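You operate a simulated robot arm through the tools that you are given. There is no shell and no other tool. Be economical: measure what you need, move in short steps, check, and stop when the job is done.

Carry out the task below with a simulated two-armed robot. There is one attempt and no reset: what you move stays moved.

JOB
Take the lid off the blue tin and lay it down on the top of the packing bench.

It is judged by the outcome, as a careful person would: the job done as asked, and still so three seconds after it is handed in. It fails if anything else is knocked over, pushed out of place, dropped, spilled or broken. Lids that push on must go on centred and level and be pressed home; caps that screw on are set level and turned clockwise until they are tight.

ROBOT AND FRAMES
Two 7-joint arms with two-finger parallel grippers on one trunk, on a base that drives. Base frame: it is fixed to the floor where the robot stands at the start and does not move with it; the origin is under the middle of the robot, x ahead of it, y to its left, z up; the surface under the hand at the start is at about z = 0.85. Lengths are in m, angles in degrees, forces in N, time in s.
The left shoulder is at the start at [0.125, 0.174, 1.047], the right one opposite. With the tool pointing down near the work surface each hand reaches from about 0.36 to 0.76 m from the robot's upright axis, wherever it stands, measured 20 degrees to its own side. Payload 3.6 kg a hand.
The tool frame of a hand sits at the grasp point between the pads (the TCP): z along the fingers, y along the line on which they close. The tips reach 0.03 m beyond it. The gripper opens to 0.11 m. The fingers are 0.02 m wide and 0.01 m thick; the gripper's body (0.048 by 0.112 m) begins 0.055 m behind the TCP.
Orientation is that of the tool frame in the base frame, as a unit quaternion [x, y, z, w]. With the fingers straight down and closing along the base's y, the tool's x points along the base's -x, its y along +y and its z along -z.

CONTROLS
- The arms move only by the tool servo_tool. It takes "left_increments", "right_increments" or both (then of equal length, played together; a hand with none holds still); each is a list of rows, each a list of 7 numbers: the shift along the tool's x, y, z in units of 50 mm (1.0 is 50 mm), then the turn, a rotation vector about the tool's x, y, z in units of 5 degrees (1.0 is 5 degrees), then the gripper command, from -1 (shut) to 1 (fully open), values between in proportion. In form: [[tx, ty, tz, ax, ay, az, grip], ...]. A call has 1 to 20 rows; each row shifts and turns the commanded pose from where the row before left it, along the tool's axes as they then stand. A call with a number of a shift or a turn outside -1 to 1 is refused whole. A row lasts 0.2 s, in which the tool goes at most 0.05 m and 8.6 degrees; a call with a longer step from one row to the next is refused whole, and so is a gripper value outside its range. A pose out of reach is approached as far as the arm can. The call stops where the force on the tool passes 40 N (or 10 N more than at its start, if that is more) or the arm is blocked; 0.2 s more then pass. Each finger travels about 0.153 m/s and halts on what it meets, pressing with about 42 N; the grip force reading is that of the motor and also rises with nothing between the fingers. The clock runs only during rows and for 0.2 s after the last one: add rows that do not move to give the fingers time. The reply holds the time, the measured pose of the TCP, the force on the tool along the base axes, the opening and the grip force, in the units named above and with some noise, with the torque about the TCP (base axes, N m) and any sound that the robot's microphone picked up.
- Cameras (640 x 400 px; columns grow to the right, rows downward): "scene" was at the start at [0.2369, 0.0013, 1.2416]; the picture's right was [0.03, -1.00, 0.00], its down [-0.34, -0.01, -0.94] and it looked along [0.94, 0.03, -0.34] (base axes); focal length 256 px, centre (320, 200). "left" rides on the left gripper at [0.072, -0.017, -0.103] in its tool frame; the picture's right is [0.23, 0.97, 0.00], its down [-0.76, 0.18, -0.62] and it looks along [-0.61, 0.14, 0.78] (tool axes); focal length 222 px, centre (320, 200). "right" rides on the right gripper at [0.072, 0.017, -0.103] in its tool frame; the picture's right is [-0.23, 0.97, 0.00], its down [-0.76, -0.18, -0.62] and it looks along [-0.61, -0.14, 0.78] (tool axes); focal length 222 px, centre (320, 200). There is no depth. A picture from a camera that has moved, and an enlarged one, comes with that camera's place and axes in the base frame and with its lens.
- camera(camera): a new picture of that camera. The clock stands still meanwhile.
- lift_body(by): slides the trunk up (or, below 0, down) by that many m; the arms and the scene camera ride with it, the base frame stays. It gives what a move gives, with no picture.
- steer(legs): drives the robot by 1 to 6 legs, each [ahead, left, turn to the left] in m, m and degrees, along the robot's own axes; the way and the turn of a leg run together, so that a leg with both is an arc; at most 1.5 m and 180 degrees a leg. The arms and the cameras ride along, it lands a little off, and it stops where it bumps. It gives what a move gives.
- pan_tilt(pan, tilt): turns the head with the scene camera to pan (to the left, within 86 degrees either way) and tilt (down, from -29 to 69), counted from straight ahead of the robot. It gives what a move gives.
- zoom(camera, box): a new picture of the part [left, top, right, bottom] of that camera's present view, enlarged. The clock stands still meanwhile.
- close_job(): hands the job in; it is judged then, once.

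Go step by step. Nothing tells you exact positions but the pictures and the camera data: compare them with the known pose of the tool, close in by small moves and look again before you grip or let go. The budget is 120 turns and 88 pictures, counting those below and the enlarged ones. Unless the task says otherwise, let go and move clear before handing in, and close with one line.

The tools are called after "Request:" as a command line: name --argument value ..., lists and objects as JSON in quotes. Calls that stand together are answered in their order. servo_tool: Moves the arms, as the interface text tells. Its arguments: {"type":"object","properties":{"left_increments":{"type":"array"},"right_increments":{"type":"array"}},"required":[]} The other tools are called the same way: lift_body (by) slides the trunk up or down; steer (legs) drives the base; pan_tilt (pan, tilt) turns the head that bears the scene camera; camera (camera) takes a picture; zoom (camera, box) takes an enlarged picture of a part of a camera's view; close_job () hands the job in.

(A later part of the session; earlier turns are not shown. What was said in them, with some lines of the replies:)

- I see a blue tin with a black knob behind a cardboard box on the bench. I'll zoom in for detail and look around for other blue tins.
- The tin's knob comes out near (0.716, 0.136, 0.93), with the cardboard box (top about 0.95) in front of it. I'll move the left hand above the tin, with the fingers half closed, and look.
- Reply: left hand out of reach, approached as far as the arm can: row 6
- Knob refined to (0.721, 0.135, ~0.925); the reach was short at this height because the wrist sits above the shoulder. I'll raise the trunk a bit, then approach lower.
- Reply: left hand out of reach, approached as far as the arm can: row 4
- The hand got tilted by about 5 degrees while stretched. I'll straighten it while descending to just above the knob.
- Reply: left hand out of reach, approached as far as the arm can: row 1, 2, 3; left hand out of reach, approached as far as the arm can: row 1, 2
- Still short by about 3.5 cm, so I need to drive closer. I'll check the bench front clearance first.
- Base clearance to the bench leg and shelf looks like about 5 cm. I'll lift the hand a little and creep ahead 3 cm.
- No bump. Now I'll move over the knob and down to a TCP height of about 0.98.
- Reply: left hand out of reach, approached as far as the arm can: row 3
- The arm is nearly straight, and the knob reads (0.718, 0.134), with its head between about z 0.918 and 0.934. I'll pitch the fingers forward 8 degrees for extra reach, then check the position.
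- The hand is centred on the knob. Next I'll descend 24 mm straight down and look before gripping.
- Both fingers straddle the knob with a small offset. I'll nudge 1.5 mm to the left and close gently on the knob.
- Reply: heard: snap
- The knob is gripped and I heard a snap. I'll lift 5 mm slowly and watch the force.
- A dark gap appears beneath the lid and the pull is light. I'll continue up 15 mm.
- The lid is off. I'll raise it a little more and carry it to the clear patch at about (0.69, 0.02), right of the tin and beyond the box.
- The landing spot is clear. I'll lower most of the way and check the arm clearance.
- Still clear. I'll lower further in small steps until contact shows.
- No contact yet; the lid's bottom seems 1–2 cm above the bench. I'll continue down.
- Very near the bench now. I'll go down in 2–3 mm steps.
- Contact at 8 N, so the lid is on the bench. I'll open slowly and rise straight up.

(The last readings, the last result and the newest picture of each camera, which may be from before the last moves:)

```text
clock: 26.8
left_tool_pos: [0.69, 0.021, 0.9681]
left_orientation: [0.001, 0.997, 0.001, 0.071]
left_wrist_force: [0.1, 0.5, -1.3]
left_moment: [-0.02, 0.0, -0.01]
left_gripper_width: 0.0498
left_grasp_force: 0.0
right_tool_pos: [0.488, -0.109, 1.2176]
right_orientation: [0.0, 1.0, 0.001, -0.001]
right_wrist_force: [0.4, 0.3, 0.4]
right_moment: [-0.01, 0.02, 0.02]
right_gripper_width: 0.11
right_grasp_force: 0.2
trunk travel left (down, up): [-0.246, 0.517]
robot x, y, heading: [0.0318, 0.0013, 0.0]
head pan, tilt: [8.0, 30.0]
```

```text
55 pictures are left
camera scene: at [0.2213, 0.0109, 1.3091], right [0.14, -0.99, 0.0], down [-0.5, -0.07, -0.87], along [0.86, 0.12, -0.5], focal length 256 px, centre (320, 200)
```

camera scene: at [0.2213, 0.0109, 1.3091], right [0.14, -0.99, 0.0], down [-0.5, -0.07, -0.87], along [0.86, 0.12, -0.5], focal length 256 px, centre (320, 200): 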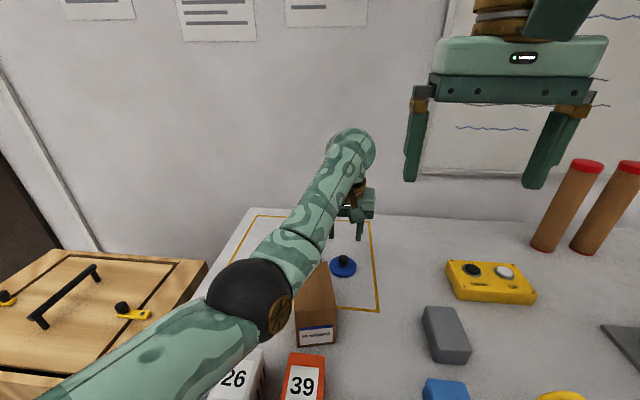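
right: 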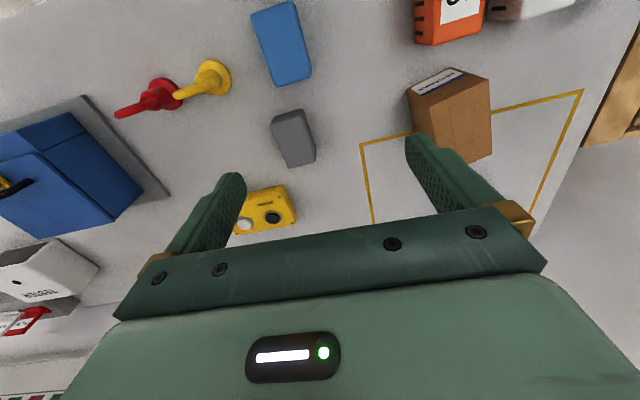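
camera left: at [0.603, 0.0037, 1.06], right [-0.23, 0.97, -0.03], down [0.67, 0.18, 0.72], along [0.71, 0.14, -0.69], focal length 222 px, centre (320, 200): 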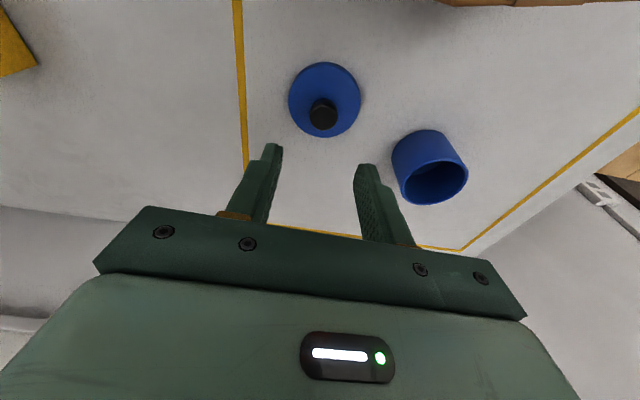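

The lid lies flat on the bench, the tin is upright, and nothing else has moved. I'll raise the hand a bit more, then hand in.

Request:
servo_tool --left_increments '[[0, 0, -0.6, 0, 0, 0, -0.1], [0, 0, -0.6, 0, 0, 0, -0.1], [0, 0, 0, 0, 0, 0, -0.1]]'

Request:
close_job

```text
clock: 27.6
left_tool_pos: [0.6805, 0.0195, 1.0271]
left_orientation: [0.0, 0.998, -0.001, 0.07]
left_wrist_force: [-0.2, -0.9, -0.5]
left_moment: [-0.01, 0.01, 0.0]
left_gripper_width: 0.0494
left_grasp_force: 0.1
right_tool_pos: [0.4887, -0.1096, 1.2189]
right_orientation: [0.0, 1.0, 0.001, -0.001]
right_wrist_force: [0.7, 0.0, 0.2]
right_moment: [-0.02, -0.01, 0.01]
right_gripper_width: 0.1099
right_grasp_force: 0.0
trunk travel left (down, up): [-0.246, 0.517]
robot x, y, heading: [0.0302, -0.002, -0.1]
head pan, tilt: [8.0, 30.0]
```

```text
The job is handed in.
```

The blue tin's lid is off and lying flat, knob up, on the bench beside the upright tin; nothing else visibly moved, and the hand is clear.
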